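You operate a simulated robot arm through the tools that you are given. There is no shell and no other tool. Be economical: measure what you need, move in short steps, check, and stop when the job is done.

You run a simulated robot arm. Do the job below in one go: nothing can be reset, and whatever is moved stays where it is left.

Task
Wind the black torque wrench back to 5, book it in and pin the cart shut.
Fine: wrench stays on its rest; black marker to IN; top drawer shut, then the lock pin from the pin holder down in its lug.

The check looks at the end state, three seconds after you hand in, the way a careful person would. Anything else that was tipped, shoved, dropped, spilled or broken makes it a failure.

Robot
A 6-joint arm with a two-finger parallel gripper on a trunk, on a base that drives. Base frame: it is fixed to the floor where the robot stands at the start and does not move with it; the origin is under the middle of the robot, x ahead of it, y to its left, z up. Readings come in m, degrees, newtons and seconds.
With the tool pointing down near the work surface it reaches from about 0.14 to 0.82 m from the robot's upright axis, wherever it stands. Its first joint turns from -166.0 to 166.0 degrees. Places, roughly: black marker [0.5, -0.3, 0.7]; blue marker [0.6, -0.4, 0.8]; lock lug [-0.2, 0.9, 0.9]; orange marker [0.6, -0.4, 0.7]; red marker [0.6, -0.4, 0.8]; top tool cart drawer [-0.4, 1.1, 0.8]; yellow marker [0.5, -0.3, 0.6]. Payload 3.91 kg.
The tool frame sits at the grasp point between the pads (the TCP): z along the fingers, y along the line on which they close. The tips reach 0.03 m beyond it. The gripper opens to 0.11 m. The fingers are 0.02 m wide and 0.01 m thick; the gripper's body (0.048 by 0.112 m) begins 0.055 m behind the TCP.
Orientation is that of the tool frame in the base frame, as a unit quaternion [w, x, y, z]. With the fingers straight down and closing along the base's y, the tool's x points along the base's -x, its y along +y and its z along -z.

Tools
- The arm moves only by the tool jog_arm. Its argument "commands" is a list of rows, each an object (a shift or turn left out is 0, a gripper value left out holds the last) with "travel": the shift along the base's x, y, z in mm, a list of three; "delta_rot": the turn, a rotation vector about the base's x, y, z in degrees, a list of three; "jaw": the opening, from 0 (shut) to 1 (fully open). In form: [{"travel": [dx, dy, dz], "delta_rot": [rx, ry, rz], "jaw": jaw}, ...]. A call has 1 to 8 rows; each row shifts and turns the commanded pose from where the row before left it. Each row takes 0.2 s and may step no farther than 0.05 m and 8.6 degrees from the row before; otherwise, or with a gripper value out of range, the whole call is refused. A pose out of reach is approached as far as the arm can. The call stops where the force on the tool passes 90 N (or 10 N more than at its start, if that is more) or the arm is blocked; 0.2 s more then pass. The fingers move at their own pace (about 0.108 m/s each) and stop on an object; they squeeze with about 30 N. The grip force told is the motor's: it shows also when the fingers shut on nothing. Time passes only in rows, and 0.2 s behind the last, so rows that do not move let the fingers close. The reply holds the time, the measured pose of the TCP, the force on the tool along the base axes, the opening and the grip force, in the units named above and with some noise, with the torque about the TCP (base axes, N m) and any sound that the robot's microphone picked up.
- Cameras (640 x 400 px; columns grow to the right, rows downward): "scene" is now at [-0.1214, 0.0577, 1.4427]; the picture's right is [0.77, -0.63, 0.00], its down [-0.48, -0.58, -0.66] and it looks along [0.42, 0.51, -0.75] (base axes); focal length 214 px, centre (320, 200). "wrist" rides on the gripper at [0.077, 0.007, -0.114] in the tool frame; the picture's right is [-0.09, 1.00, 0.00], its down [-0.80, -0.07, -0.59] and it looks along [-0.59, -0.05, 0.80] (tool axes); focal length 270 px, centre (320, 200). There is no depth. A picture from a camera that has moved, and an enlarged one, comes with that camera's place and axes in the base frame and with its lens.
- camera(camera): a new picture of that camera. It takes no simulated time.
- lift_body(by): slides the trunk up (or, below 0, down) by that many m; the arm and the scene camera ride with it, the base frame stays. It gives what a move gives, with no picture.
- roll_base(legs): drives the robot by 1 to 6 legs, each [ahead, left, turn to the left] in m, m and degrees, along the robot's own axes; the way and the turn of a leg run together, so that a leg with both is an arc; at most 1.5 m and 180 degrees a leg. The arm and the cameras ride along, it lands a little off, and it stops where it bumps. It gives what a move gives.
- aim_head(pan, tilt): turns the head with the scene camera to pan (to the left, within 86 degrees either way) and tilt (down, from -29 to 69), counted from straight ahead of the robot. It gives what a move gives.
- close_up(camera, box): a new picture of the part [left, top, right, bottom] of that camera's present view, enlarged. It takes no simulated time.
- job_done(): hands the job in; it is judged then, once.

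Work in short steps. Places have to be worked out from the pictures, the camera data and where the tool is seen: move nearer, look again, correct. Check each grasp and each placing, and mend what went wrong. You have 120 turns and 90 pictures in all, those below and enlarged ones among them. Open the gripper and draw the arm clear of the work before you hand the job in, unless the task says otherwise; then end with one line.

The tools are called after "Call:" as a command line: name --argument value ..., lists and objects as JSON in quotes. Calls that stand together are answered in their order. jog_arm: Moves the arm, as the interface text tells. Its arguments: {"type":"object","properties":{"commands":{"type":"array"}},"required":["commands"]} The other tools are called the same way: lift_body (by) slides the trunk up or down; roll_base (legs) drives the base; aim_head (pan, tilt) turns the head that bears the scene camera; camera (camera) takes a picture; close_up (camera, box) takes an enlarged picture of a part of a camera's view; job_done () hands the job in.

At the start:

```text
time_s: 0.0
eef_pos: [-0.1065, 0.3412, 1.2586]
tcp_rot: [0.0, -0.001, 1.0, 0.0]
contact_force: [0.0, 0.0, -0.3]
torque: [-0.01, 0.0, 0.02]
opening: 0.1101
grip_force: 0.2
trunk travel left (down, up): [-0.4, 0.14]
robot x, y, heading: [-0.0012, 0.0029, -0.1]
head pan, tilt: [50.7, 49.0]
```

scene: 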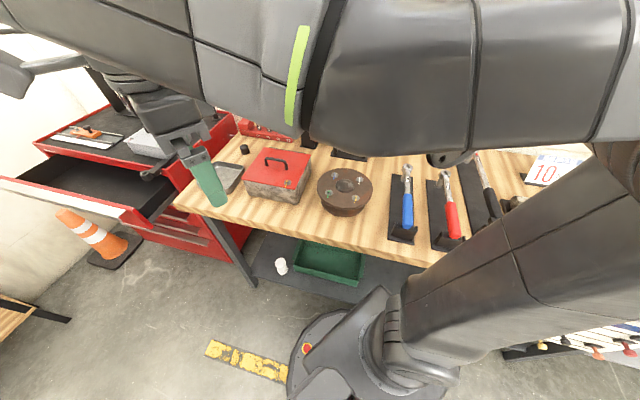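
wrist: 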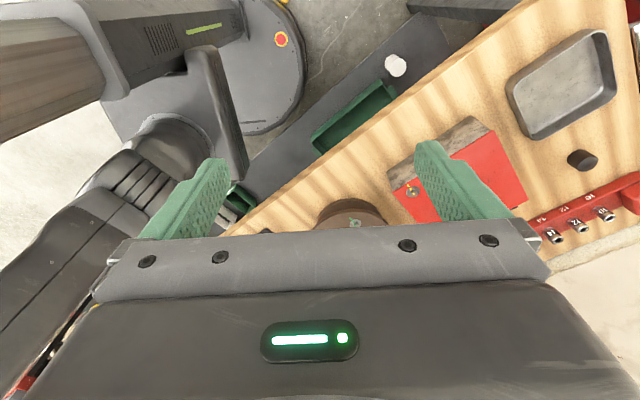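

The bench with the blue, red and black wrenches is ahead-left. I'll pan the head to see the wrenches and the marker board better.

Call:
aim_head --pan 0 --tilt 40

Call:
camera --camera "scene"

Call:
aim_head --pan -45 --tilt 45

Call:
camera --camera "scene"

Call:
aim_head --pan 86 --tilt 40

Call:
camera --camera "scene"

```text
time_s: 1.2
eef_pos: [-0.1063, 0.3425, 1.2583]
tcp_rot: [0.0, 0.0, 1.0, 0.0]
contact_force: [0.2, -0.6, -0.3]
torque: [0.0, 0.02, 0.0]
opening: 0.11
grip_force: 0.2
trunk travel left (down, up): [-0.4, 0.14]
robot x, y, heading: [0.0002, 0.0017, 0.1]
head pan, tilt: [0.0, 40.0]
```

```text
87 pictures are left
camera scene: at [-0.0857, -0.0026, 1.4555], right [0.0, -1.0, 0.0], down [-0.64, 0.0, -0.77], along [0.77, 0.0, -0.64], focal length 214 px, centre (320, 200)
```

scene: 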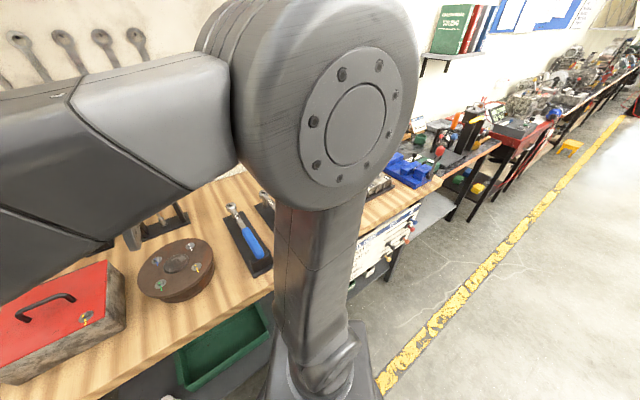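

```text
time_s: 2.3
eef_pos: [-0.1073, 0.342, 1.2592]
tcp_rot: [0.001, 0.0, 1.0, 0.0]
contact_force: [0.2, 0.2, 0.1]
torque: [0.02, -0.01, 0.01]
opening: 0.11
grip_force: 0.0
trunk travel left (down, up): [-0.4, 0.14]
robot x, y, heading: [-0.0013, 0.0001, 0.0]
head pan, tilt: [-45.0, 45.0]
```

```text
86 pictures are left
camera scene: at [-0.1131, -0.0601, 1.4483], right [-0.71, -0.71, 0.0], down [-0.5, 0.5, -0.71], along [0.5, -0.5, -0.71], focal length 214 px, centre (320, 200)
```

scene: 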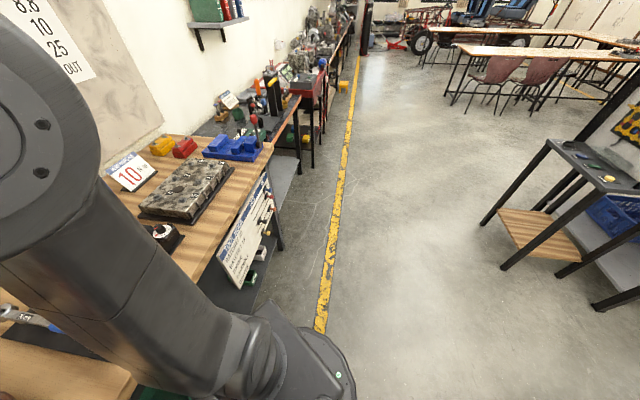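

```text
time_s: 4.4
eef_pos: [-0.1066, 0.3424, 1.258]
tcp_rot: [0.0, -0.001, 1.0, 0.0]
contact_force: [0.3, 1.2, -0.1]
torque: [0.02, 0.0, 0.0]
opening: 0.1099
grip_force: 0.0
trunk travel left (down, up): [-0.4, 0.14]
robot x, y, heading: [-0.0002, -0.0026, 0.1]
head pan, tilt: [85.9, 40.0]
```

```text
85 pictures are left
camera scene: at [-0.1646, 0.0822, 1.4555], right [1.0, -0.07, 0.0], down [-0.05, -0.64, -0.77], along [0.05, 0.76, -0.64], focal length 214 px, centre (320, 200)
```

scene: 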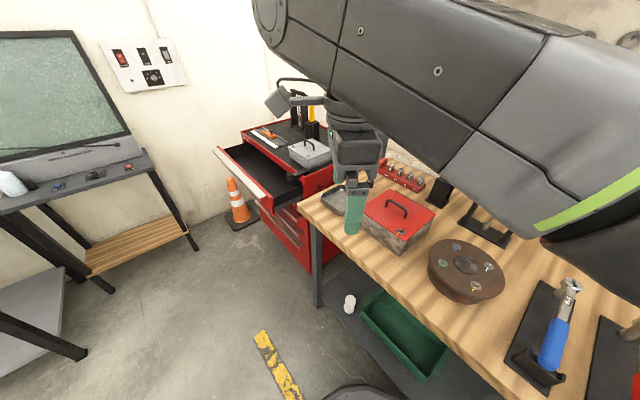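

The arm blocks much of the view. I'll swing the arm high over the bench toward the black wrench so the wrist camera sees it.

Call:
jog_arm --commands '[{"travel": [40, 0, 0]}, {"travel": [48, 0, 0]}, {"travel": [48, -5, 0]}, {"travel": [48, -10, 0]}, {"travel": [48, -10, 0]}, {"travel": [45, -20, 0]}, {"travel": [45, -20, 0]}, {"travel": [40, -25, 0]}]'

Call:
jog_arm --commands '[{"travel": [35, -35, 0]}, {"travel": [35, -35, 0]}, {"travel": [35, -35, 0]}, {"travel": [30, -40, 0]}]'

Call:
camera --camera "wrist"

Call:
aim_head --pan 40 --tilt 40

Call:
camera --camera "scene"

```text
time_s: 6.2
eef_pos: [0.2551, 0.2532, 1.2588]
tcp_rot: [0.0, -0.001, 1.0, 0.0]
contact_force: [0.1, 0.3, -0.6]
torque: [0.03, -0.01, 0.02]
opening: 0.1099
grip_force: 0.0
trunk travel left (down, up): [-0.4, 0.14]
robot x, y, heading: [0.0003, -0.0023, -0.1]
head pan, tilt: [85.9, 40.0]
```

```text
time_s: 7.2
eef_pos: [0.389, 0.1054, 1.2594]
tcp_rot: [0.0, 0.0, 1.0, 0.0]
contact_force: [0.5, 0.1, 0.1]
torque: [0.02, 0.01, -0.01]
opening: 0.1102
grip_force: 0.0
trunk travel left (down, up): [-0.4, 0.14]
robot x, y, heading: [-0.0023, -0.0015, 0.2]
head pan, tilt: [85.9, 40.0]
```

```text
84 pictures are left
camera wrist: at [0.3123, 0.1134, 1.3729], right [0.09, 1.0, 0.0], down [0.8, -0.07, 0.59], along [0.59, -0.05, -0.8], focal length 270 px, centre (320, 200)
```

wrist: 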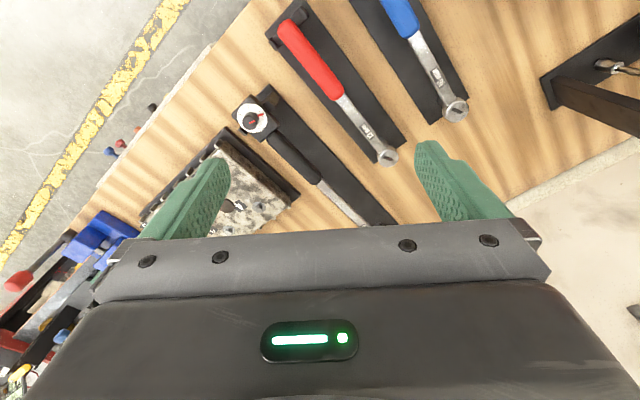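

```text
time_s: 8.4
eef_pos: [0.3889, 0.1084, 1.2591]
tcp_rot: [0.001, 0.001, 1.0, 0.0]
contact_force: [-1.0, -0.2, 0.5]
torque: [0.04, 0.02, -0.01]
opening: 0.1101
grip_force: 0.0
trunk travel left (down, up): [-0.4, 0.14]
robot x, y, heading: [0.0023, -0.001, 0.1]
head pan, tilt: [40.0, 40.0]
```

```text
83 pictures are left
camera scene: at [-0.1055, 0.052, 1.4555], right [0.64, -0.77, 0.0], down [-0.49, -0.41, -0.77], along [0.59, 0.49, -0.64], focal length 214 px, centre (320, 200)
```

scene: 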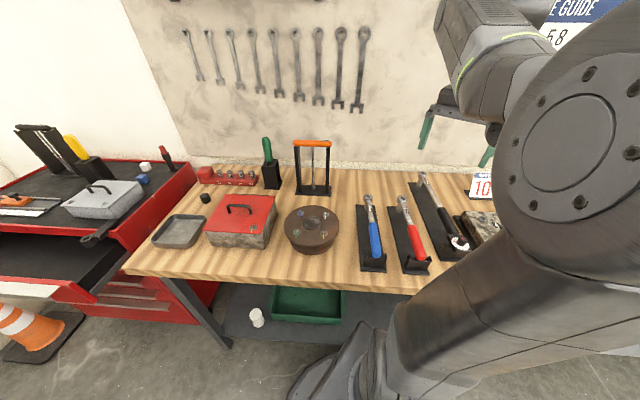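

The black wrench has a dial knob at its handle end. Enlarging it, and the guide on the wall.

Call:
close_up --camera "wrist" --box '[210, 80, 310, 142]'

Call:
close_up --camera "scene" --box '[280, 120, 440, 220]'

```text
6.40 times, centred on (260, 111) of wrist
camera zoom: at [0.3112, 0.1144, 1.373], right [0.09, 1.0, 0.0], down [0.8, -0.07, 0.59], along [0.59, -0.05, -0.8], focal length 1730 px, centre (704, 770)
```

zoom: 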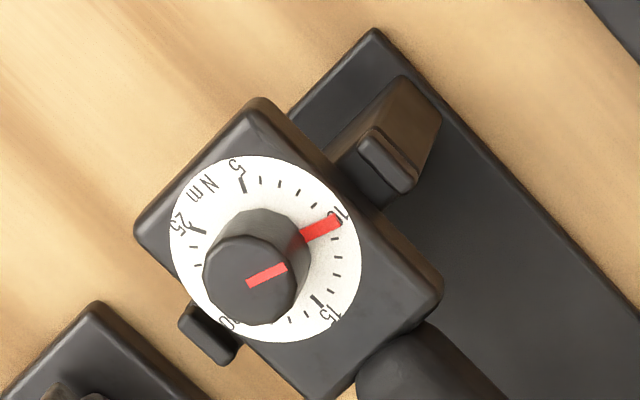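

```text
4.00 times, centred on (360, 170) of scene
camera zoom: at [-0.1055, 0.052, 1.4555], right [0.64, -0.77, 0.0], down [-0.49, -0.41, -0.77], along [0.59, 0.49, -0.64], focal length 858 px, centre (160, 320)
```

zoom: 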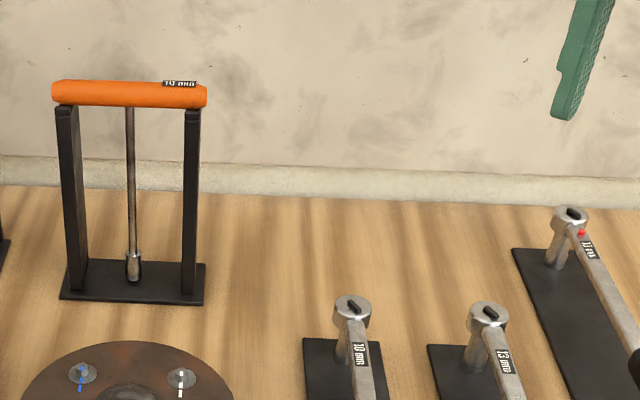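

The dial reads 10; 5 lies 5 ticks counter-clockwise from above. I judge the knob axis near (0.453, -0.008), top z≈0.97. Move above and look again.

Call:
jog_arm --commands '[{"travel": [32, -40, -20], "jaw": 0.5}, {"travel": [32, -40, -25]}, {"travel": [0, -34, -35]}, {"travel": [0, 0, -40]}, {"travel": [0, 0, 0]}]'

Call:
camera --camera "wrist"

```text
refused: row 1 steps farther than a row can; nothing moved
```

```text
80 pictures are left
camera wrist: at [0.3112, 0.1144, 1.373], right [0.09, 1.0, 0.0], down [0.8, -0.07, 0.59], along [0.59, -0.05, -0.8], focal length 270 px, centre (320, 200)
```

wrist: 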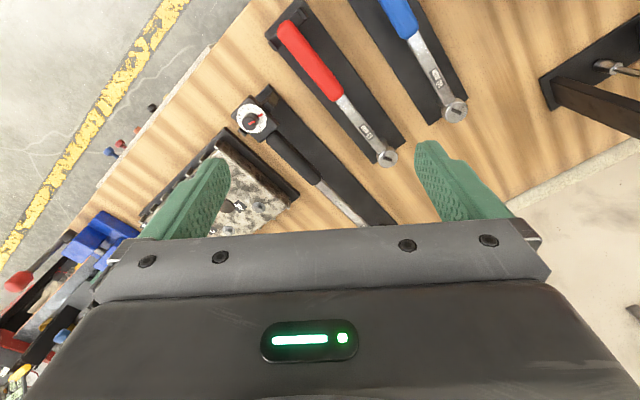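

Row length was too long; smaller rows.

Call:
jog_arm --commands '[{"travel": [22, -35, -20], "jaw": 0.5}, {"travel": [22, -35, -20]}, {"travel": [20, -35, -25]}, {"travel": [0, -10, -45]}, {"travel": [0, 0, -40]}, {"travel": [0, 0, 0]}]'

Call:
camera --camera "wrist"

```text
time_s: 9.8
eef_pos: [0.4544, -0.0077, 1.1079]
tcp_rot: [0.0, 0.0, 1.0, 0.0]
contact_force: [-0.5, 0.2, 0.0]
torque: [-0.01, 0.02, 0.01]
opening: 0.0548
grip_force: 0.1
trunk travel left (down, up): [-0.4, 0.14]
robot x, y, heading: [0.0018, -0.0019, 0.2]
head pan, tilt: [40.0, 40.0]
```

```text
79 pictures are left
camera wrist: at [0.3763, -0.0012, 1.2223], right [0.09, 1.0, 0.0], down [0.8, -0.07, 0.59], along [0.59, -0.05, -0.8], focal length 270 px, centre (320, 200)
```

wrist: 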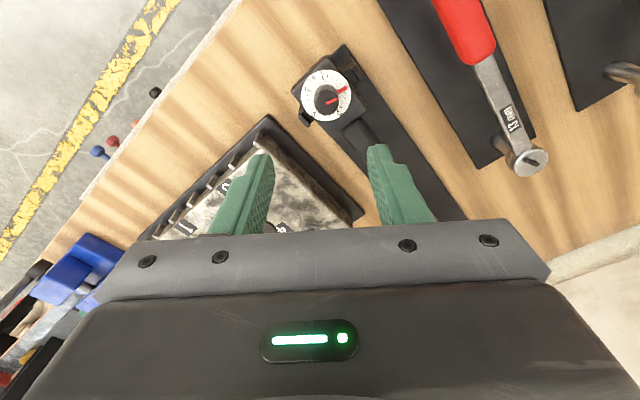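

Call:
close_up --camera "wrist" --box '[270, 40, 398, 120]'

```text
5.00 times, centred on (334, 80) of wrist
camera zoom: at [0.3763, -0.0012, 1.2223], right [0.09, 1.0, 0.0], down [0.8, -0.07, 0.59], along [0.59, -0.05, -0.8], focal length 1351 px, centre (250, 800)
```

zoom: 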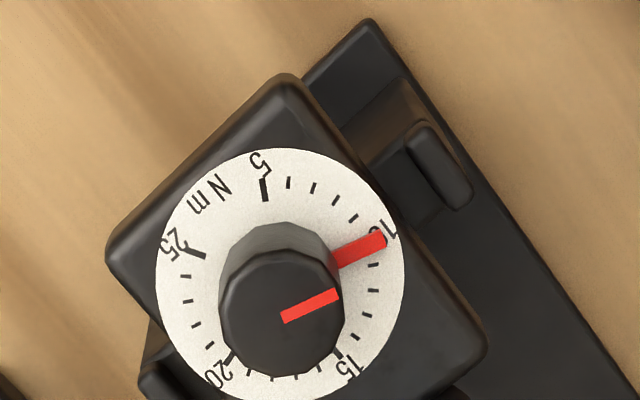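

Knob centre now ≈ (0.446, -0.002), top ≈ 0.985, Ø≈21 mm. Come down to just above it and check.

Call:
jog_arm --commands '[{"travel": [-8, 6, -35]}, {"travel": [0, 0, -30]}, {"travel": [0, 0, 0]}]'

Call:
close_up --camera "wrist" --box '[200, 60, 440, 210]'

```text
time_s: 10.6
eef_pos: [0.4467, -0.0028, 1.0435]
tcp_rot: [0.001, 0.0, 1.0, 0.0]
contact_force: [0.5, -0.3, 0.0]
torque: [0.01, 0.0, 0.0]
opening: 0.055
grip_force: 0.0
trunk travel left (down, up): [-0.4, 0.14]
robot x, y, heading: [-0.0001, -0.0006, 0.1]
head pan, tilt: [40.0, 40.0]
```

```text
2.67 times, centred on (320, 135) of wrist
camera zoom: at [0.3682, 0.0031, 1.1573], right [0.09, 1.0, 0.0], down [0.8, -0.07, 0.59], along [0.59, -0.05, -0.8], focal length 721 px, centre (320, 373)
```

zoom: 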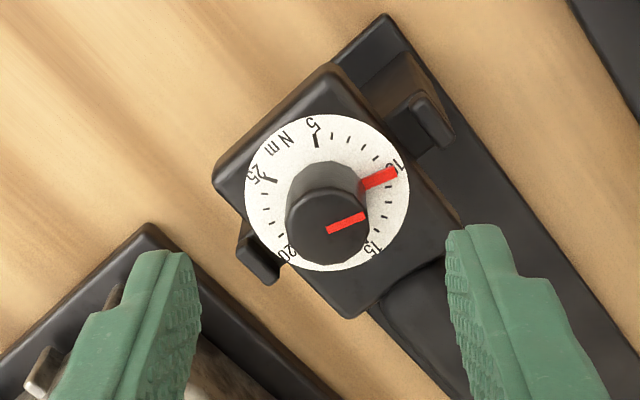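

Consistent: knob (0.446,-0.0015), top ≈0.989, dial ≈0.967. Descend so tips are ~7 mm above the dial and close.

Call:
jog_arm --commands '[{"travel": [0, 1, -20]}, {"travel": [0, 0, -19]}, {"travel": [0, 0, 0], "jaw": 0.3}, {"travel": [0, 0, 0]}]'

Call:
close_up --camera "wrist" --box '[200, 60, 440, 210]'

```text
time_s: 11.6
eef_pos: [0.4456, -0.0015, 1.0057]
tcp_rot: [0.0, -0.001, 1.0, 0.001]
contact_force: [-0.1, -0.3, 0.1]
torque: [0.01, -0.01, 0.02]
opening: 0.0329
grip_force: 0.0
trunk travel left (down, up): [-0.4, 0.14]
robot x, y, heading: [0.0012, -0.0009, 0.0]
head pan, tilt: [40.0, 40.0]
```

```text
2.67 times, centred on (320, 135) of wrist
camera zoom: at [0.3687, 0.0045, 1.1188], right [0.09, 1.0, 0.0], down [0.8, -0.07, 0.59], along [0.59, -0.05, -0.8], focal length 721 px, centre (320, 373)
```

zoom: 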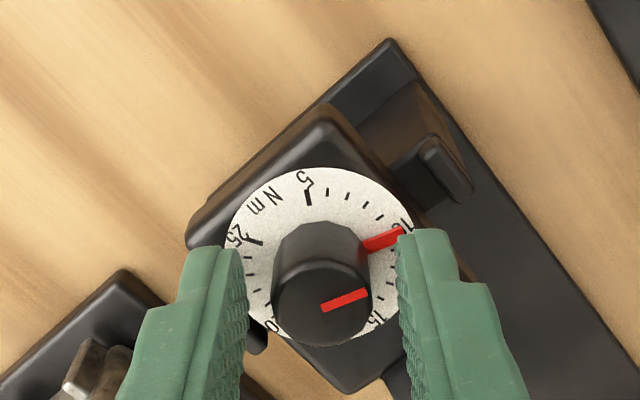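

Well centred. Close on the knob.

Call:
jog_arm --commands '[{"jaw": 0.1}, {}, {}]'

Call:
close_up --camera "wrist" --box '[200, 60, 440, 210]'

```text
time_s: 12.4
eef_pos: [0.4464, -0.0007, 1.0055]
tcp_rot: [0.001, 0.0, 1.0, -0.001]
contact_force: [-0.3, 0.3, -0.5]
torque: [0.05, -0.1, 0.01]
opening: 0.0208
grip_force: 29.9
trunk travel left (down, up): [-0.4, 0.14]
robot x, y, heading: [-0.0014, -0.0016, -0.0]
head pan, tilt: [40.0, 40.0]
```

```text
2.67 times, centred on (320, 135) of wrist
camera zoom: at [0.3688, 0.0046, 1.1189], right [0.09, 1.0, 0.0], down [0.8, -0.07, 0.59], along [0.59, -0.05, -0.8], focal length 721 px, centre (320, 373)
```

zoom: 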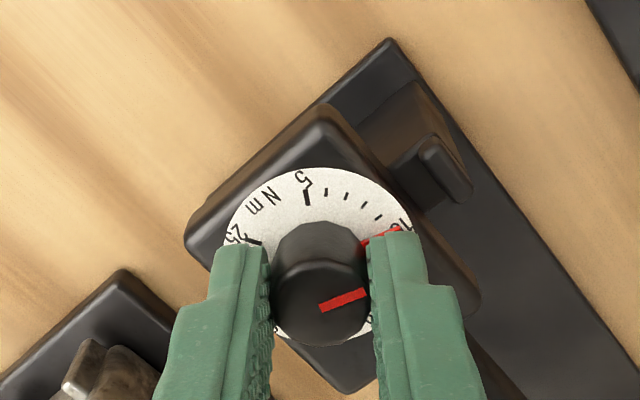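

Gripped at 21 mm. Turn counter-clockwise seen from above (+z), first 32°, then check direction and that the wrench stays.

Call:
jog_arm --commands '[{"delta_rot": [0, 0, 8]}, {"delta_rot": [0, 0, 8]}, {"delta_rot": [0, 0, 8]}, {"delta_rot": [0, 0, 8]}, {}]'

Call:
close_up --camera "wrist" --box '[200, 60, 440, 210]'

```text
time_s: 13.6
eef_pos: [0.4462, -0.0002, 1.005]
tcp_rot: [0.0, -0.276, 0.961, 0.0]
contact_force: [0.2, -3.7, 2.6]
torque: [-0.01, -0.15, -0.01]
opening: 0.0209
grip_force: 30.4
trunk travel left (down, up): [-0.4, 0.14]
robot x, y, heading: [-0.0016, 0.0027, 0.0]
head pan, tilt: [40.0, 40.0]
```

```text
2.67 times, centred on (320, 135) of wrist
camera zoom: at [0.3762, -0.0367, 1.1189], right [-0.45, 0.89, 0.0], down [0.72, 0.37, 0.59], along [0.53, 0.27, -0.8], focal length 721 px, centre (320, 373)
```

zoom: 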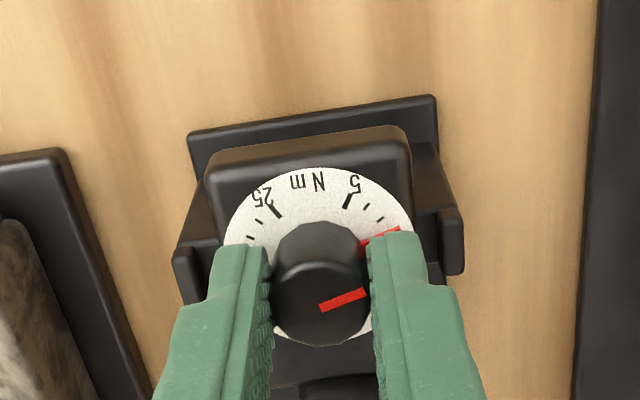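

The knob follows and the wrench sits still. Continue 40° more.

Call:
jog_arm --commands '[{"delta_rot": [0, 0, 8]}, {"delta_rot": [0, 0, 8]}, {"delta_rot": [0, 0, 8]}, {"delta_rot": [0, 0, 8]}, {"delta_rot": [0, 0, 8]}, {}]'

Call:
close_up --camera "wrist" --box '[240, 100, 400, 200]'

```text
time_s: 15.0
eef_pos: [0.4466, -0.0019, 1.0056]
tcp_rot: [-0.001, -0.588, 0.809, 0.0]
contact_force: [2.2, -0.4, 5.2]
torque: [0.06, -0.05, 0.02]
opening: 0.0209
grip_force: 30.2
trunk travel left (down, up): [-0.4, 0.14]
robot x, y, heading: [-0.0006, 0.001, 0.1]
head pan, tilt: [40.0, 40.0]
```

```text
4.00 times, centred on (320, 150) of wrist
camera zoom: at [0.4154, -0.0731, 1.1188], right [-0.92, 0.39, 0.0], down [0.31, 0.74, 0.59], along [0.23, 0.55, -0.8], focal length 1081 px, centre (320, 400)
```

zoom: 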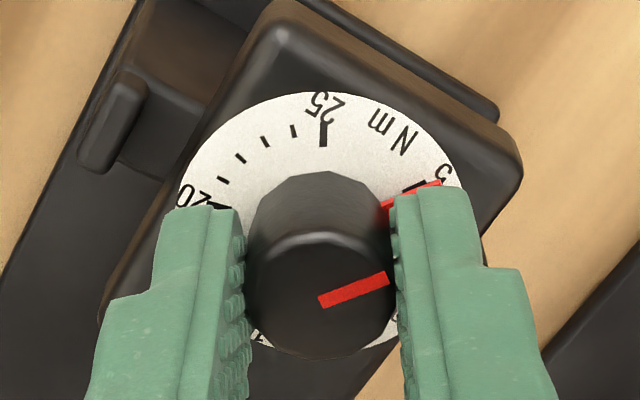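

Pointer is a few degrees short. Turn 3° more, open, and rise a little to read.

Call:
jog_arm --commands '[{"delta_rot": [0, 0, 3]}, {}, {"jaw": 0.35}, {}, {"travel": [0, 0, 40]}, {}]'

Call:
close_up --camera "wrist" --box '[240, 60, 400, 160]'

```text
time_s: 16.4
eef_pos: [0.4438, -0.0015, 1.0465]
tcp_rot: [0.0, -0.609, 0.793, -0.001]
contact_force: [0.1, -0.8, 0.1]
torque: [0.0, -0.01, 0.01]
opening: 0.0386
grip_force: 0.0
trunk travel left (down, up): [-0.4, 0.14]
robot x, y, heading: [-0.0001, 0.0007, 0.2]
head pan, tilt: [40.0, 40.0]
```

```text
4.00 times, centred on (320, 110) of wrist
camera zoom: at [0.4168, -0.0749, 1.1608], right [-0.94, 0.34, 0.0], down [0.28, 0.76, 0.59], along [0.2, 0.56, -0.8], focal length 1081 px, centre (320, 560)
```

zoom: 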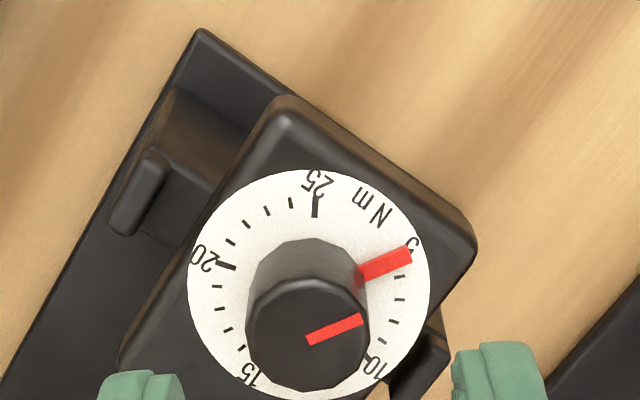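

Pointer covers the 5 tick. Zoom more to check centring.

Call:
close_up --camera "wrist" --box '[284, 98, 352, 160]'

```text
6.45 times, centred on (318, 129) of wrist
camera zoom: at [0.4168, -0.0749, 1.1608], right [-0.94, 0.34, 0.0], down [0.28, 0.76, 0.59], along [0.2, 0.56, -0.8], focal length 1744 px, centre (333, 658)
```

zoom: 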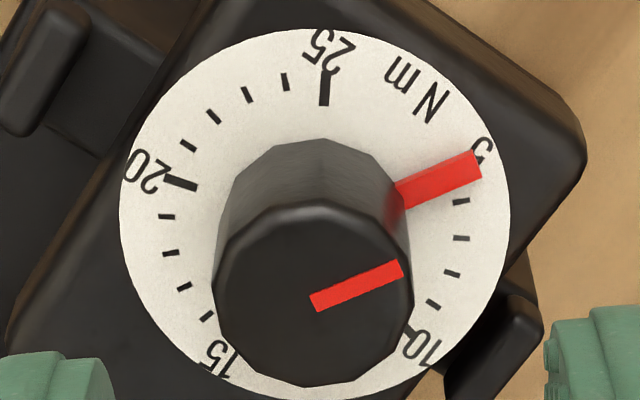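

Fitting the ticks, the pointer is ~2° short of 5. Regrip and add 2°.

Call:
jog_arm --commands '[{"travel": [0, 0, -40]}, {"jaw": 0.1}, {}, {"delta_rot": [0, 0, 2.2]}, {}, {"jaw": 0.35}, {}, {"travel": [0, 0, 40]}]'

Call:
close_up --camera "wrist" --box '[284, 98, 352, 160]'

```text
time_s: 18.2
eef_pos: [0.4466, -0.0031, 1.046]
tcp_rot: [0.0, -0.624, 0.781, 0.0]
contact_force: [0.0, -0.4, -0.1]
torque: [0.02, 0.02, 0.04]
opening: 0.0385
grip_force: 0.2
trunk travel left (down, up): [-0.4, 0.14]
robot x, y, heading: [0.0043, 0.0061, 0.2]
head pan, tilt: [40.0, 40.0]
```

```text
6.45 times, centred on (318, 129) of wrist
camera zoom: at [0.4221, -0.0765, 1.1589], right [-0.95, 0.31, 0.0], down [0.25, 0.77, 0.59], along [0.18, 0.57, -0.8], focal length 1744 px, centre (333, 658)
```

zoom: 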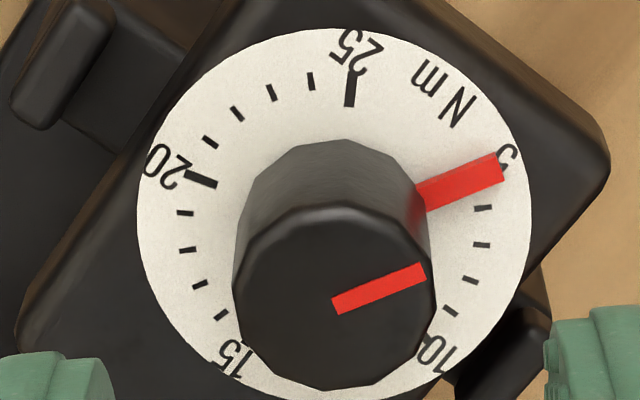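

Dial is now within about half a degree of 5. Lift the arm clear and back the base away from the bench before going to the marker board.

Call:
jog_arm --commands '[{"travel": [0, 0, 48]}, {"travel": [0, 0, 48]}, {"travel": [0, 0, 48]}, {"travel": [-10, 0, 40], "delta_rot": [0, 0, -8]}, {"travel": [-30, 0, 20], "delta_rot": [0, 0, -8]}, {"travel": [-40, 0, 0], "delta_rot": [0, 0, -8]}, {"travel": [-20, 0, 0], "delta_rot": [0, 0, -8]}, {"delta_rot": [0, 0, -8]}]'

Call:
roll_base --legs '[[-0.22, -0.17, 0], [0.36, -0.47, 0]]'

Call:
aim_head --pan 38 --tilt 45

Call:
camera --camera "scene"

```text
time_s: 20.0
eef_pos: [0.3465, -0.0004, 1.2473]
tcp_rot: [0.0, -0.319, 0.948, -0.001]
contact_force: [-0.7, 0.2, -0.4]
torque: [0.01, 0.0, 0.0]
opening: 0.0385
grip_force: 0.0
trunk travel left (down, up): [-0.4, 0.14]
robot x, y, heading: [-0.0016, 0.001, 0.2]
head pan, tilt: [40.0, 40.0]
```

```text
time_s: 24.8
eef_pos: [0.4783, -0.6325, 1.2488]
tcp_rot: [0.0, -0.318, 0.948, 0.001]
contact_force: [-0.7, 0.2, 0.6]
torque: [-0.01, 0.02, 0.0]
opening: 0.0382
grip_force: 0.0
trunk travel left (down, up): [-0.4, 0.14]
robot x, y, heading: [0.1332, -0.6314, -0.3]
head pan, tilt: [40.0, 40.0]
```

```text
time_s: 25.5
eef_pos: [0.479, -0.6329, 1.2487]
tcp_rot: [0.0, -0.317, 0.948, 0.0]
contact_force: [0.9, 1.0, -1.1]
torque: [-0.03, 0.0, -0.04]
opening: 0.0385
grip_force: 0.1
trunk travel left (down, up): [-0.4, 0.14]
robot x, y, heading: [0.1349, -0.6297, -0.0]
head pan, tilt: [38.0, 45.0]
```

```text
69 pictures are left
camera scene: at [0.0264, -0.5836, 1.4483], right [0.61, -0.79, 0.0], down [-0.56, -0.43, -0.71], along [0.56, 0.43, -0.71], focal length 214 px, centre (320, 200)
```

scene: 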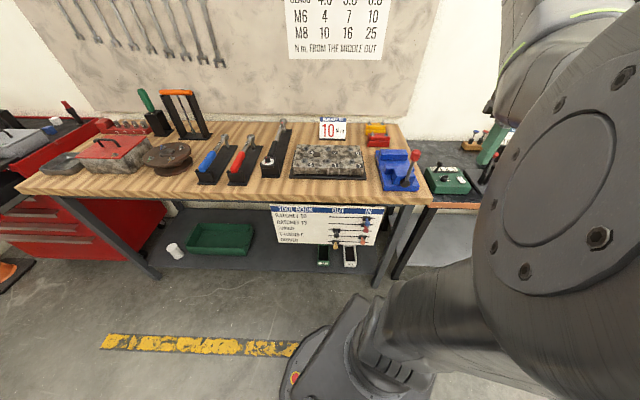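

Tool book visible with sliding markers on rods from OUT to IN. Enlarge it.

Call:
close_up --camera "scene" --box '[265, 196, 393, 276]'

```text
5.00 times, centred on (329, 236) of scene
camera zoom: at [0.0264, -0.5836, 1.4483], right [0.61, -0.79, 0.0], down [-0.56, -0.43, -0.71], along [0.56, 0.43, -0.71], focal length 1072 px, centre (275, 20)
```

zoom: 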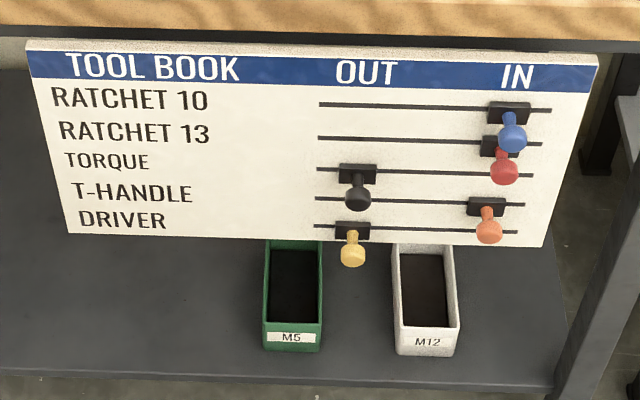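

The black (TORQUE) slider is at OUT (z≈0.75, ~ (0.46,-0.33)); IN is ~0.11 m to the right along the bench. I'll back off a bit, lower the trunk and pitch the gripper horizontal.

Call:
roll_base --legs '[[-0.123, -0.086, 0]]'

Call:
lift_body --by -0.3

Call:
jog_arm --commands '[{"delta_rot": [4.8, -7.0, 0]}, {"delta_rot": [4.8, -7.0, 0]}, {"delta_rot": [4.8, -7.0, 0]}, {"delta_rot": [4.8, -7.0, 0]}, {"delta_rot": [4.8, -7.0, 0]}, {"delta_rot": [4.8, -7.0, 0]}, {"delta_rot": [4.8, -7.0, 0]}, {"delta_rot": [4.8, -7.0, 0]}]'

Call:
camera --camera "wrist"

Call:
camera --camera "scene"

```text
time_s: 26.8
eef_pos: [0.3564, -0.7183, 1.2485]
tcp_rot: [0.0, -0.318, 0.948, 0.0]
contact_force: [-0.2, 0.3, 0.5]
torque: [0.0, 0.0, 0.0]
opening: 0.0386
grip_force: 0.1
trunk travel left (down, up): [-0.4, 0.14]
robot x, y, heading: [0.0105, -0.7161, -0.1]
head pan, tilt: [38.0, 45.0]
```

```text
time_s: 29.8
eef_pos: [0.3585, -0.7177, 0.9489]
tcp_rot: [0.0, -0.316, 0.949, 0.0]
contact_force: [0.0, 0.4, -0.5]
torque: [-0.04, -0.02, -0.01]
opening: 0.0385
grip_force: 0.1
trunk travel left (down, up): [-0.1, 0.44]
robot x, y, heading: [0.0124, -0.7147, -0.0]
head pan, tilt: [38.0, 45.0]
```

```text
time_s: 30.7
eef_pos: [0.3988, -0.7126, 0.897]
tcp_rot: [0.133, -0.307, 0.939, 0.083]
contact_force: [-0.6, -0.4, 0.3]
torque: [0.05, -0.03, -0.01]
opening: 0.0387
grip_force: 0.1
trunk travel left (down, up): [-0.1, 0.44]
robot x, y, heading: [0.0095, -0.7153, -0.1]
head pan, tilt: [38.0, 45.0]
stopped in row 4: the arm was blocked; the commanded pose is now the measured one
```

```text
67 pictures are left
camera wrist: at [0.31, -0.7782, 0.9834], right [-0.53, 0.84, 0.1], down [0.55, 0.25, 0.8], along [0.65, 0.48, -0.59], focal length 270 px, centre (320, 200)
```

wrist: 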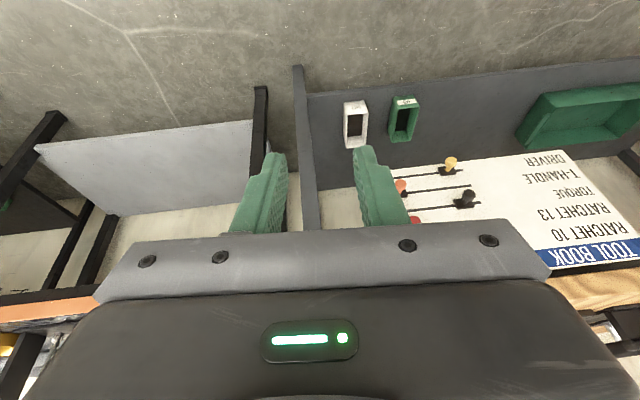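

```text
66 pictures are left
camera scene: at [-0.0958, -0.6666, 1.1493], right [0.63, -0.78, 0.0], down [-0.54, -0.44, -0.72], along [0.56, 0.45, -0.7], focal length 214 px, centre (320, 200)
```

scene: 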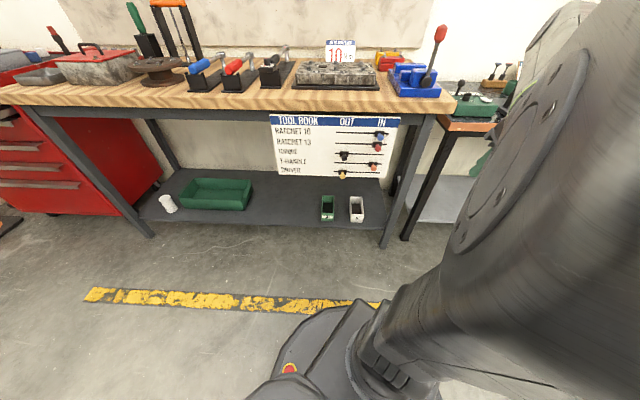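

Blocked by the arm's own limits (too close in). Move the TCP forward and left toward the board, then continue pitching.

Call:
jog_arm --commands '[{"travel": [-5, 40, 0]}, {"travel": [-5, 40, 0]}, {"travel": [-5, 40, 0]}, {"travel": [-5, 40, 0]}, {"travel": [-5, 40, 0]}, {"travel": [-5, 40, 0]}, {"travel": [-5, 40, 0]}]'

Call:
jog_arm --commands '[{"delta_rot": [4.8, -7.0, 0]}, {"delta_rot": [4.8, -7.0, 0]}, {"delta_rot": [4.8, -7.0, 0]}, {"delta_rot": [4.8, -7.0, 0]}, {"delta_rot": [4.8, -7.0, 0]}, {"delta_rot": [4.8, -7.0, 0]}, {"delta_rot": [4.8, -7.0, 0]}, {"delta_rot": [4.8, -7.0, 0]}]'

Call:
camera --camera "wrist"

```text
time_s: 32.3
eef_pos: [0.3627, -0.4337, 0.896]
tcp_rot: [0.133, -0.307, 0.939, 0.083]
contact_force: [0.4, -0.6, -0.2]
torque: [0.02, 0.03, 0.01]
opening: 0.0384
grip_force: 0.0
trunk travel left (down, up): [-0.1, 0.44]
robot x, y, heading: [0.0122, -0.7183, 0.0]
head pan, tilt: [38.0, 45.0]
```

```text
time_s: 34.1
eef_pos: [0.3521, -0.4105, 0.91]
tcp_rot: [0.6, -0.243, 0.734, 0.206]
contact_force: [0.0, 0.6, -0.1]
torque: [0.02, -0.1, -0.03]
opening: 0.0384
grip_force: 0.0
out of reach, approached as far as the arm can: row 6, 7, 8
trunk travel left (down, up): [-0.1, 0.44]
robot x, y, heading: [0.0085, -0.7166, -0.1]
head pan, tilt: [38.0, 45.0]
```

```text
65 pictures are left
camera wrist: at [0.2442, -0.4815, 0.8569], right [-0.59, 0.8, 0.1], down [-0.29, -0.32, 0.9], along [0.76, 0.5, 0.42], focal length 270 px, centre (320, 200)
```

wrist: 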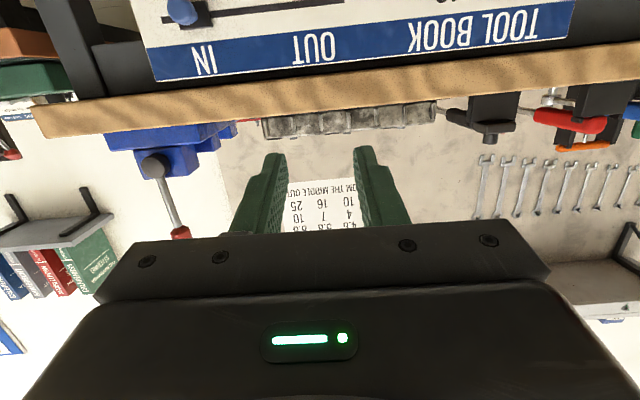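

Gripper is nearly horizontal (11° down), facing the board. Lower to marker height and look.

Call:
jog_arm --commands '[{"travel": [0, 0, -40]}, {"travel": [0, 0, -40]}, {"travel": [0, 0, -40]}, {"travel": [0, 0, -25]}, {}]'

Call:
camera --camera "wrist"

Call:
camera --camera "scene"

```text
time_s: 35.3
eef_pos: [0.3278, -0.3871, 0.7775]
tcp_rot: [0.611, -0.247, 0.723, 0.208]
contact_force: [0.4, -0.4, -1.0]
torque: [0.0, 0.03, 0.04]
opening: 0.0384
grip_force: 0.0
out of reach, approached as far as the arm can: row 1, 2, 3, 4
trunk travel left (down, up): [-0.1, 0.44]
robot x, y, heading: [0.0125, -0.7154, 0.0]
head pan, tilt: [38.0, 45.0]
```

```text
64 pictures are left
camera wrist: at [0.2233, -0.459, 0.7203], right [-0.6, 0.8, 0.08], down [-0.32, -0.33, 0.89], along [0.74, 0.5, 0.45], focal length 270 px, centre (320, 200)
```

wrist: 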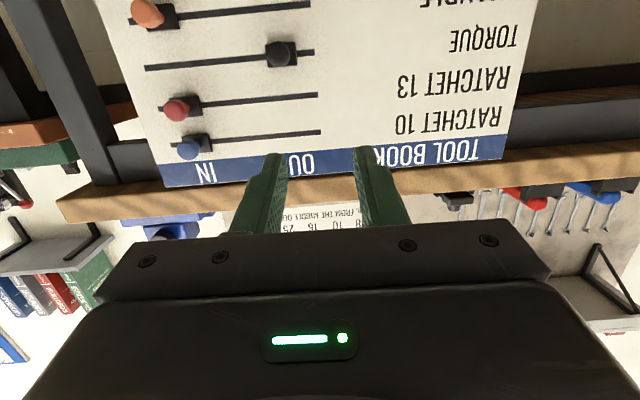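

```text
63 pictures are left
camera scene: at [-0.0949, -0.668, 1.1483], right [0.61, -0.79, 0.0], down [-0.56, -0.43, -0.71], along [0.56, 0.43, -0.71], focal length 214 px, centre (320, 200)
```

scene: 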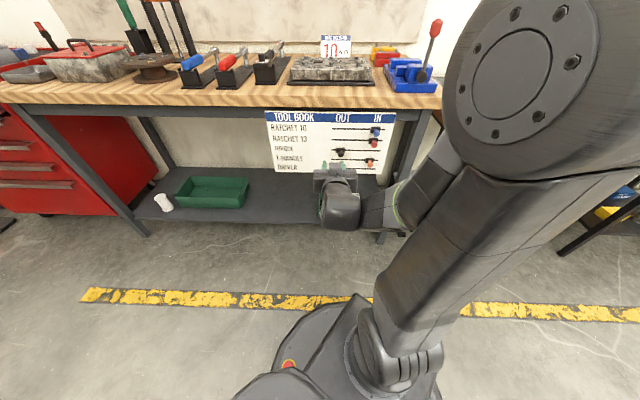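

Triangulating both cameras: the black slider is at ≈(0.507,-0.299,0.706), its ball ≈(0.486,-0.314). Approach to in front of it with jaws a bit open.

Call:
jog_arm --commands '[{"travel": [15, 18, -20], "jaw": 0.5}, {"travel": [15, 18, -25]}, {"travel": [15, 18, 0]}, {"travel": [15, 18, 0]}, {"travel": [17, 17, 0]}, {}]'

Call:
camera --camera "wrist"

```text
time_s: 36.7
eef_pos: [0.3996, -0.2927, 0.7342]
tcp_rot: [0.61, -0.25, 0.722, 0.21]
contact_force: [0.7, 0.5, 0.0]
torque: [-0.01, 0.0, -0.03]
opening: 0.0546
grip_force: 0.2
out of reach, approached as far as the arm can: row 1, 2
trunk travel left (down, up): [-0.1, 0.44]
robot x, y, heading: [0.0103, -0.7138, -0.2]
head pan, tilt: [38.0, 45.0]
```

```text
62 pictures are left
camera wrist: at [0.2953, -0.3653, 0.6758], right [-0.6, 0.79, 0.09], down [-0.31, -0.33, 0.89], along [0.73, 0.51, 0.45], focal length 270 px, centre (320, 200)
```

wrist: 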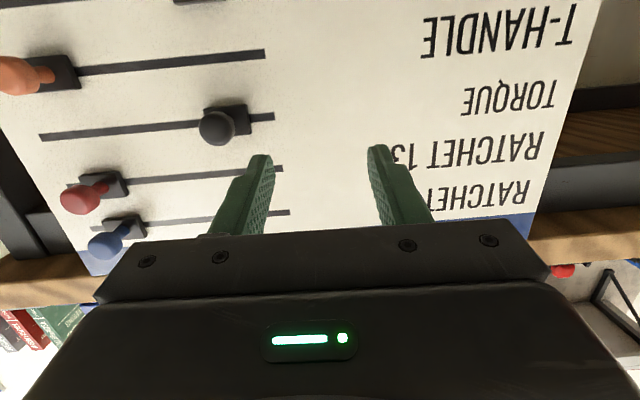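

Ball confirmed at (0.485,-0.313,0.708). Shift right 65 mm and down 27 mm.

Call:
jog_arm --commands '[{"travel": [18, -27, -13]}, {"travel": [19, -27, -14]}, {}]'

Call:
camera --camera "wrist"

```text
time_s: 37.5
eef_pos: [0.4007, -0.2983, 0.7293]
tcp_rot: [0.611, -0.247, 0.723, 0.206]
contact_force: [-0.4, 0.2, -0.5]
torque: [-0.02, 0.01, 0.03]
opening: 0.0548
grip_force: 0.1
out of reach, approached as far as the arm can: row 1, 2
trunk travel left (down, up): [-0.1, 0.44]
robot x, y, heading: [0.011, -0.717, -0.4]
head pan, tilt: [38.0, 45.0]
```

```text
61 pictures are left
camera wrist: at [0.2962, -0.3694, 0.6725], right [-0.59, 0.8, 0.08], down [-0.32, -0.33, 0.89], along [0.74, 0.5, 0.45], focal length 270 px, centre (320, 200)
```

wrist: 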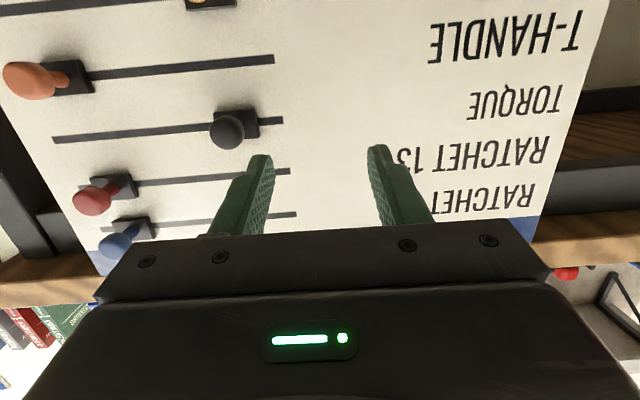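

The arm is at its limit this close in. Back the base off 0.1 m and lower the trunk 0.08 to get a flatter arm.

Call:
roll_base --legs '[[-0.082, -0.057, 0]]'

Call:
lift_body --by -0.08

Call:
jog_arm --commands '[{"travel": [15, -22, 16]}, {"travel": [19, -28, 16]}, {"travel": [0, 0, 16]}, {"travel": [20, 14, 10]}, {"travel": [20, 14, 0]}, {"travel": [20, 14, 0]}, {}]'

Call:
camera --camera "wrist"

```text
time_s: 38.6
eef_pos: [0.3197, -0.3548, 0.7298]
tcp_rot: [0.61, -0.247, 0.724, 0.206]
contact_force: [0.2, -0.6, 0.4]
torque: [0.01, -0.01, 0.01]
opening: 0.0552
grip_force: 0.0
trunk travel left (down, up): [-0.1, 0.44]
robot x, y, heading: [-0.0665, -0.7689, -0.2]
head pan, tilt: [38.0, 45.0]
```

```text
time_s: 39.8
eef_pos: [0.3191, -0.3547, 0.6496]
tcp_rot: [0.612, -0.246, 0.723, 0.207]
contact_force: [-0.3, 0.7, -0.2]
torque: [0.02, -0.02, 0.02]
opening: 0.0552
grip_force: 0.1
trunk travel left (down, up): [-0.02, 0.52]
robot x, y, heading: [-0.0685, -0.7706, -0.2]
head pan, tilt: [38.0, 45.0]
```

```text
time_s: 41.4
eef_pos: [0.3726, -0.329, 0.7051]
tcp_rot: [0.611, -0.244, 0.725, 0.203]
contact_force: [0.2, 0.3, -1.2]
torque: [0.06, 0.02, 0.0]
opening: 0.0547
grip_force: 0.1
out of reach, approached as far as the arm can: row 1, 2, 5
trunk travel left (down, up): [-0.02, 0.52]
robot x, y, heading: [-0.069, -0.7752, -0.1]
head pan, tilt: [38.0, 45.0]
```

```text
60 pictures are left
camera wrist: at [0.2671, -0.4003, 0.6479], right [-0.59, 0.8, 0.08], down [-0.32, -0.32, 0.89], along [0.74, 0.5, 0.45], focal length 270 px, centre (320, 200)
```

wrist: 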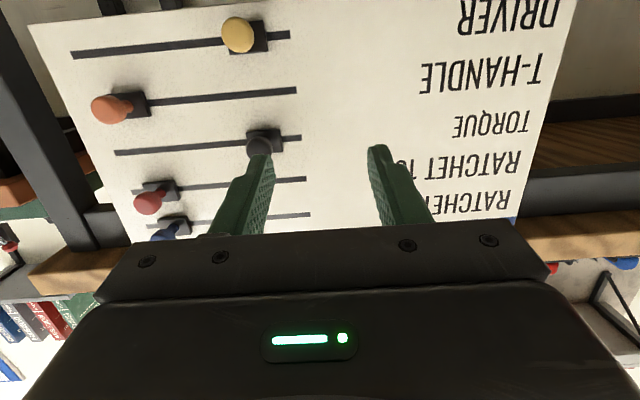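

Height is right; moving right is refused. I'll relax the pitch by ~12° and try the sideways move again.

Call:
jog_arm --commands '[{"delta_rot": [-3.4, 5.0, 0]}, {"delta_rot": [-3.4, 5.0, 0]}, {}, {"travel": [14, -20, 0]}, {"travel": [14, -20, 0]}, {}]'

Call:
camera --camera "wrist"

```text
time_s: 42.8
eef_pos: [0.3863, -0.3537, 0.7011]
tcp_rot: [0.531, -0.262, 0.786, 0.181]
contact_force: [0.9, 1.1, -0.1]
torque: [-0.01, -0.04, -0.02]
opening: 0.0552
grip_force: 0.0
out of reach, approached as far as the arm can: row 5
trunk travel left (down, up): [-0.02, 0.52]
robot x, y, heading: [-0.0672, -0.774, -0.3]
head pan, tilt: [38.0, 45.0]
```

```text
59 pictures are left
camera wrist: at [0.2741, -0.43, 0.6717], right [-0.57, 0.81, 0.09], down [-0.16, -0.21, 0.96], along [0.8, 0.54, 0.25], focal length 270 px, centre (320, 200)
```

wrist: 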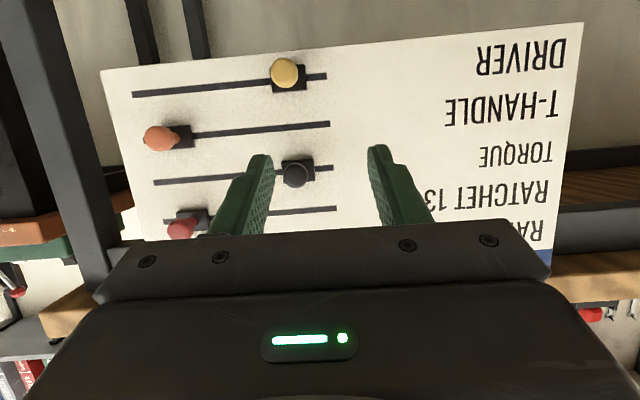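

Positions left of the robot's forward axis are reachable; so shift the base 0.2 m right along the bench, giving room for the slide.

Call:
roll_base --legs '[[0.114, -0.164, 0]]'

Call:
jog_arm --commands '[{"travel": [-20, 30, 0]}, {"travel": [-20, 30, 0]}, {"travel": [-20, 30, 0]}, {"travel": [-20, 30, 0]}, {"travel": [-6, 8, 0]}, {}]'

Call:
camera --camera "wrist"

```text
time_s: 44.4
eef_pos: [0.5018, -0.5165, 0.7013]
tcp_rot: [0.531, -0.261, 0.786, 0.18]
contact_force: [-0.8, -0.1, 0.1]
torque: [-0.01, 0.01, -0.03]
opening: 0.0549
grip_force: 0.0
trunk travel left (down, up): [-0.02, 0.52]
robot x, y, heading: [0.0477, -0.9358, -0.3]
head pan, tilt: [38.0, 45.0]
```

```text
time_s: 45.8
eef_pos: [0.4152, -0.3905, 0.7016]
tcp_rot: [0.53, -0.263, 0.785, 0.181]
contact_force: [0.6, 0.7, -0.4]
torque: [-0.03, -0.01, -0.02]
opening: 0.0553
grip_force: 0.0
trunk travel left (down, up): [-0.02, 0.52]
robot x, y, heading: [0.0455, -0.9367, -0.1]
head pan, tilt: [38.0, 45.0]
```

```text
58 pictures are left
camera wrist: at [0.3023, -0.4659, 0.6717], right [-0.57, 0.81, 0.09], down [-0.16, -0.21, 0.96], along [0.8, 0.54, 0.25], focal length 270 px, centre (320, 200)
```

wrist: 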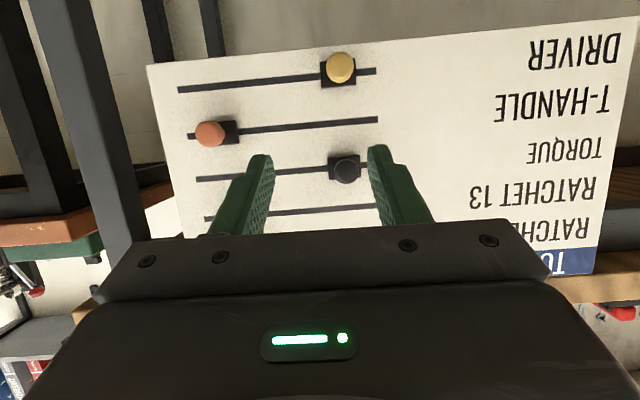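

Ball at (0.484,-0.313,0.709). Align sideways 24 mm left, 12 mm up, and advance part way.

Call:
jog_arm --commands '[{"travel": [-14, 20, 12]}, {"travel": [20, 14, 0]}, {"travel": [17, 11, 0]}, {}]'

Call:
camera --camera "wrist"

```text
time_s: 46.8
eef_pos: [0.439, -0.3424, 0.7116]
tcp_rot: [0.53, -0.262, 0.786, 0.18]
contact_force: [0.1, -0.2, 0.7]
torque: [0.01, 0.0, -0.01]
opening: 0.0551
grip_force: 0.0
trunk travel left (down, up): [-0.02, 0.52]
robot x, y, heading: [0.043, -0.9338, -0.2]
head pan, tilt: [38.0, 45.0]
```

```text
57 pictures are left
camera wrist: at [0.3271, -0.4198, 0.6824], right [-0.57, 0.81, 0.09], down [-0.16, -0.21, 0.96], along [0.8, 0.54, 0.25], focal length 270 px, centre (320, 200)
```

wrist: 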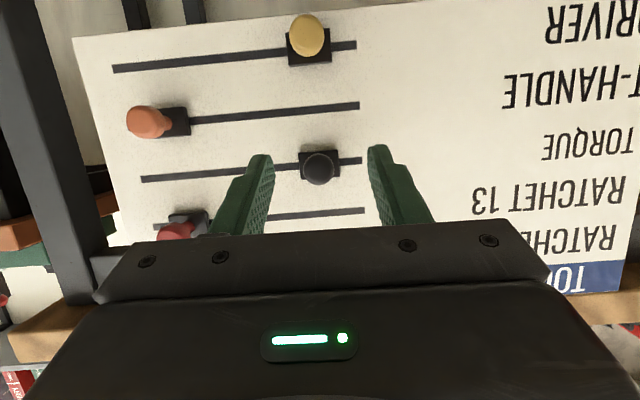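

Aligned. Advance 40 mm along the normal.

Call:
jog_arm --commands '[{"travel": [17, 12, 0]}, {"travel": [16, 11, 0]}, {}]'

Call:
camera --camera "wrist"

```text
time_s: 47.6
eef_pos: [0.4715, -0.322, 0.7135]
tcp_rot: [0.531, -0.262, 0.785, 0.181]
contact_force: [-0.8, 0.6, -0.6]
torque: [-0.02, 0.03, 0.02]
opening: 0.055
grip_force: 0.1
trunk travel left (down, up): [-0.02, 0.52]
robot x, y, heading: [0.0466, -0.9349, 0.0]
head pan, tilt: [38.0, 45.0]
```

```text
56 pictures are left
camera wrist: at [0.3604, -0.3984, 0.6843], right [-0.57, 0.81, 0.09], down [-0.16, -0.21, 0.96], along [0.8, 0.54, 0.25], focal length 270 px, centre (320, 200)
```

wrist: 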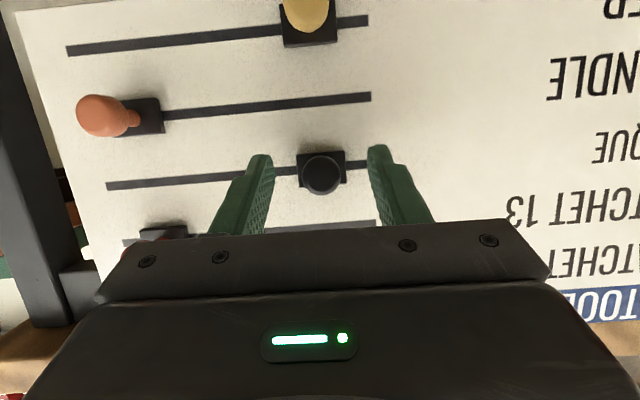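

Ball is between the pads. Close.

Call:
jog_arm --commands '[{"jaw": 0.1}, {}, {}]'

Call:
camera --camera "wrist"

```text
time_s: 48.4
eef_pos: [0.4722, -0.3222, 0.7129]
tcp_rot: [0.531, -0.261, 0.786, 0.181]
contact_force: [0.8, 1.3, 0.8]
torque: [0.05, 0.02, 0.04]
opening: 0.0204
grip_force: 44.4
trunk travel left (down, up): [-0.02, 0.52]
robot x, y, heading: [0.048, -0.9391, -0.3]
head pan, tilt: [38.0, 45.0]
```

```text
55 pictures are left
camera wrist: at [0.3603, -0.3985, 0.6842], right [-0.57, 0.81, 0.09], down [-0.16, -0.21, 0.96], along [0.8, 0.54, 0.25], focal length 270 px, centre (320, 200)
```

wrist: 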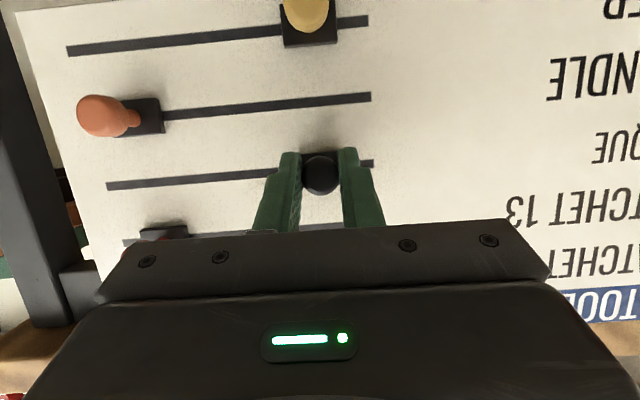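

Gripped. Slide along the rod direction (0.57,-0.82), 100 mm first.

Call:
jog_arm --commands '[{"travel": [11.4, -16.4, 0]}, {"travel": [11.4, -16.4, 0]}, {"travel": [11.4, -16.4, 0]}, {"travel": [11.4, -16.4, 0]}, {"travel": [11.4, -16.4, 0]}, {}]'

Call:
camera --camera "wrist"

```text
time_s: 49.8
eef_pos: [0.5295, -0.4018, 0.7133]
tcp_rot: [0.53, -0.261, 0.786, 0.18]
contact_force: [3.1, 2.9, 4.5]
torque: [0.11, -0.13, 0.0]
opening: 0.0207
grip_force: 44.9
trunk travel left (down, up): [-0.02, 0.52]
robot x, y, heading: [0.0468, -0.9383, -0.1]
head pan, tilt: [38.0, 45.0]
```

```text
54 pictures are left
camera wrist: at [0.418, -0.4785, 0.684], right [-0.57, 0.81, 0.09], down [-0.16, -0.21, 0.96], along [0.8, 0.54, 0.25], focal length 270 px, centre (320, 200)
```

wrist: 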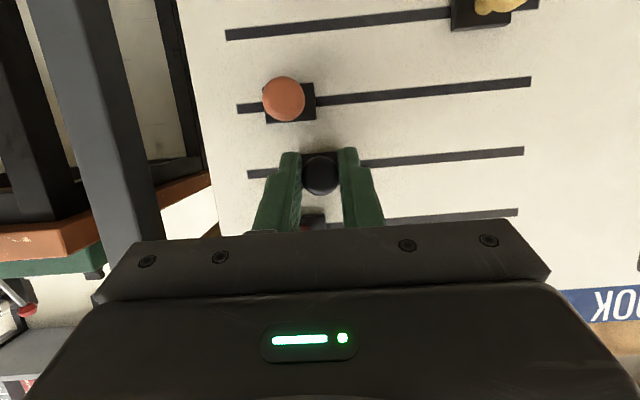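

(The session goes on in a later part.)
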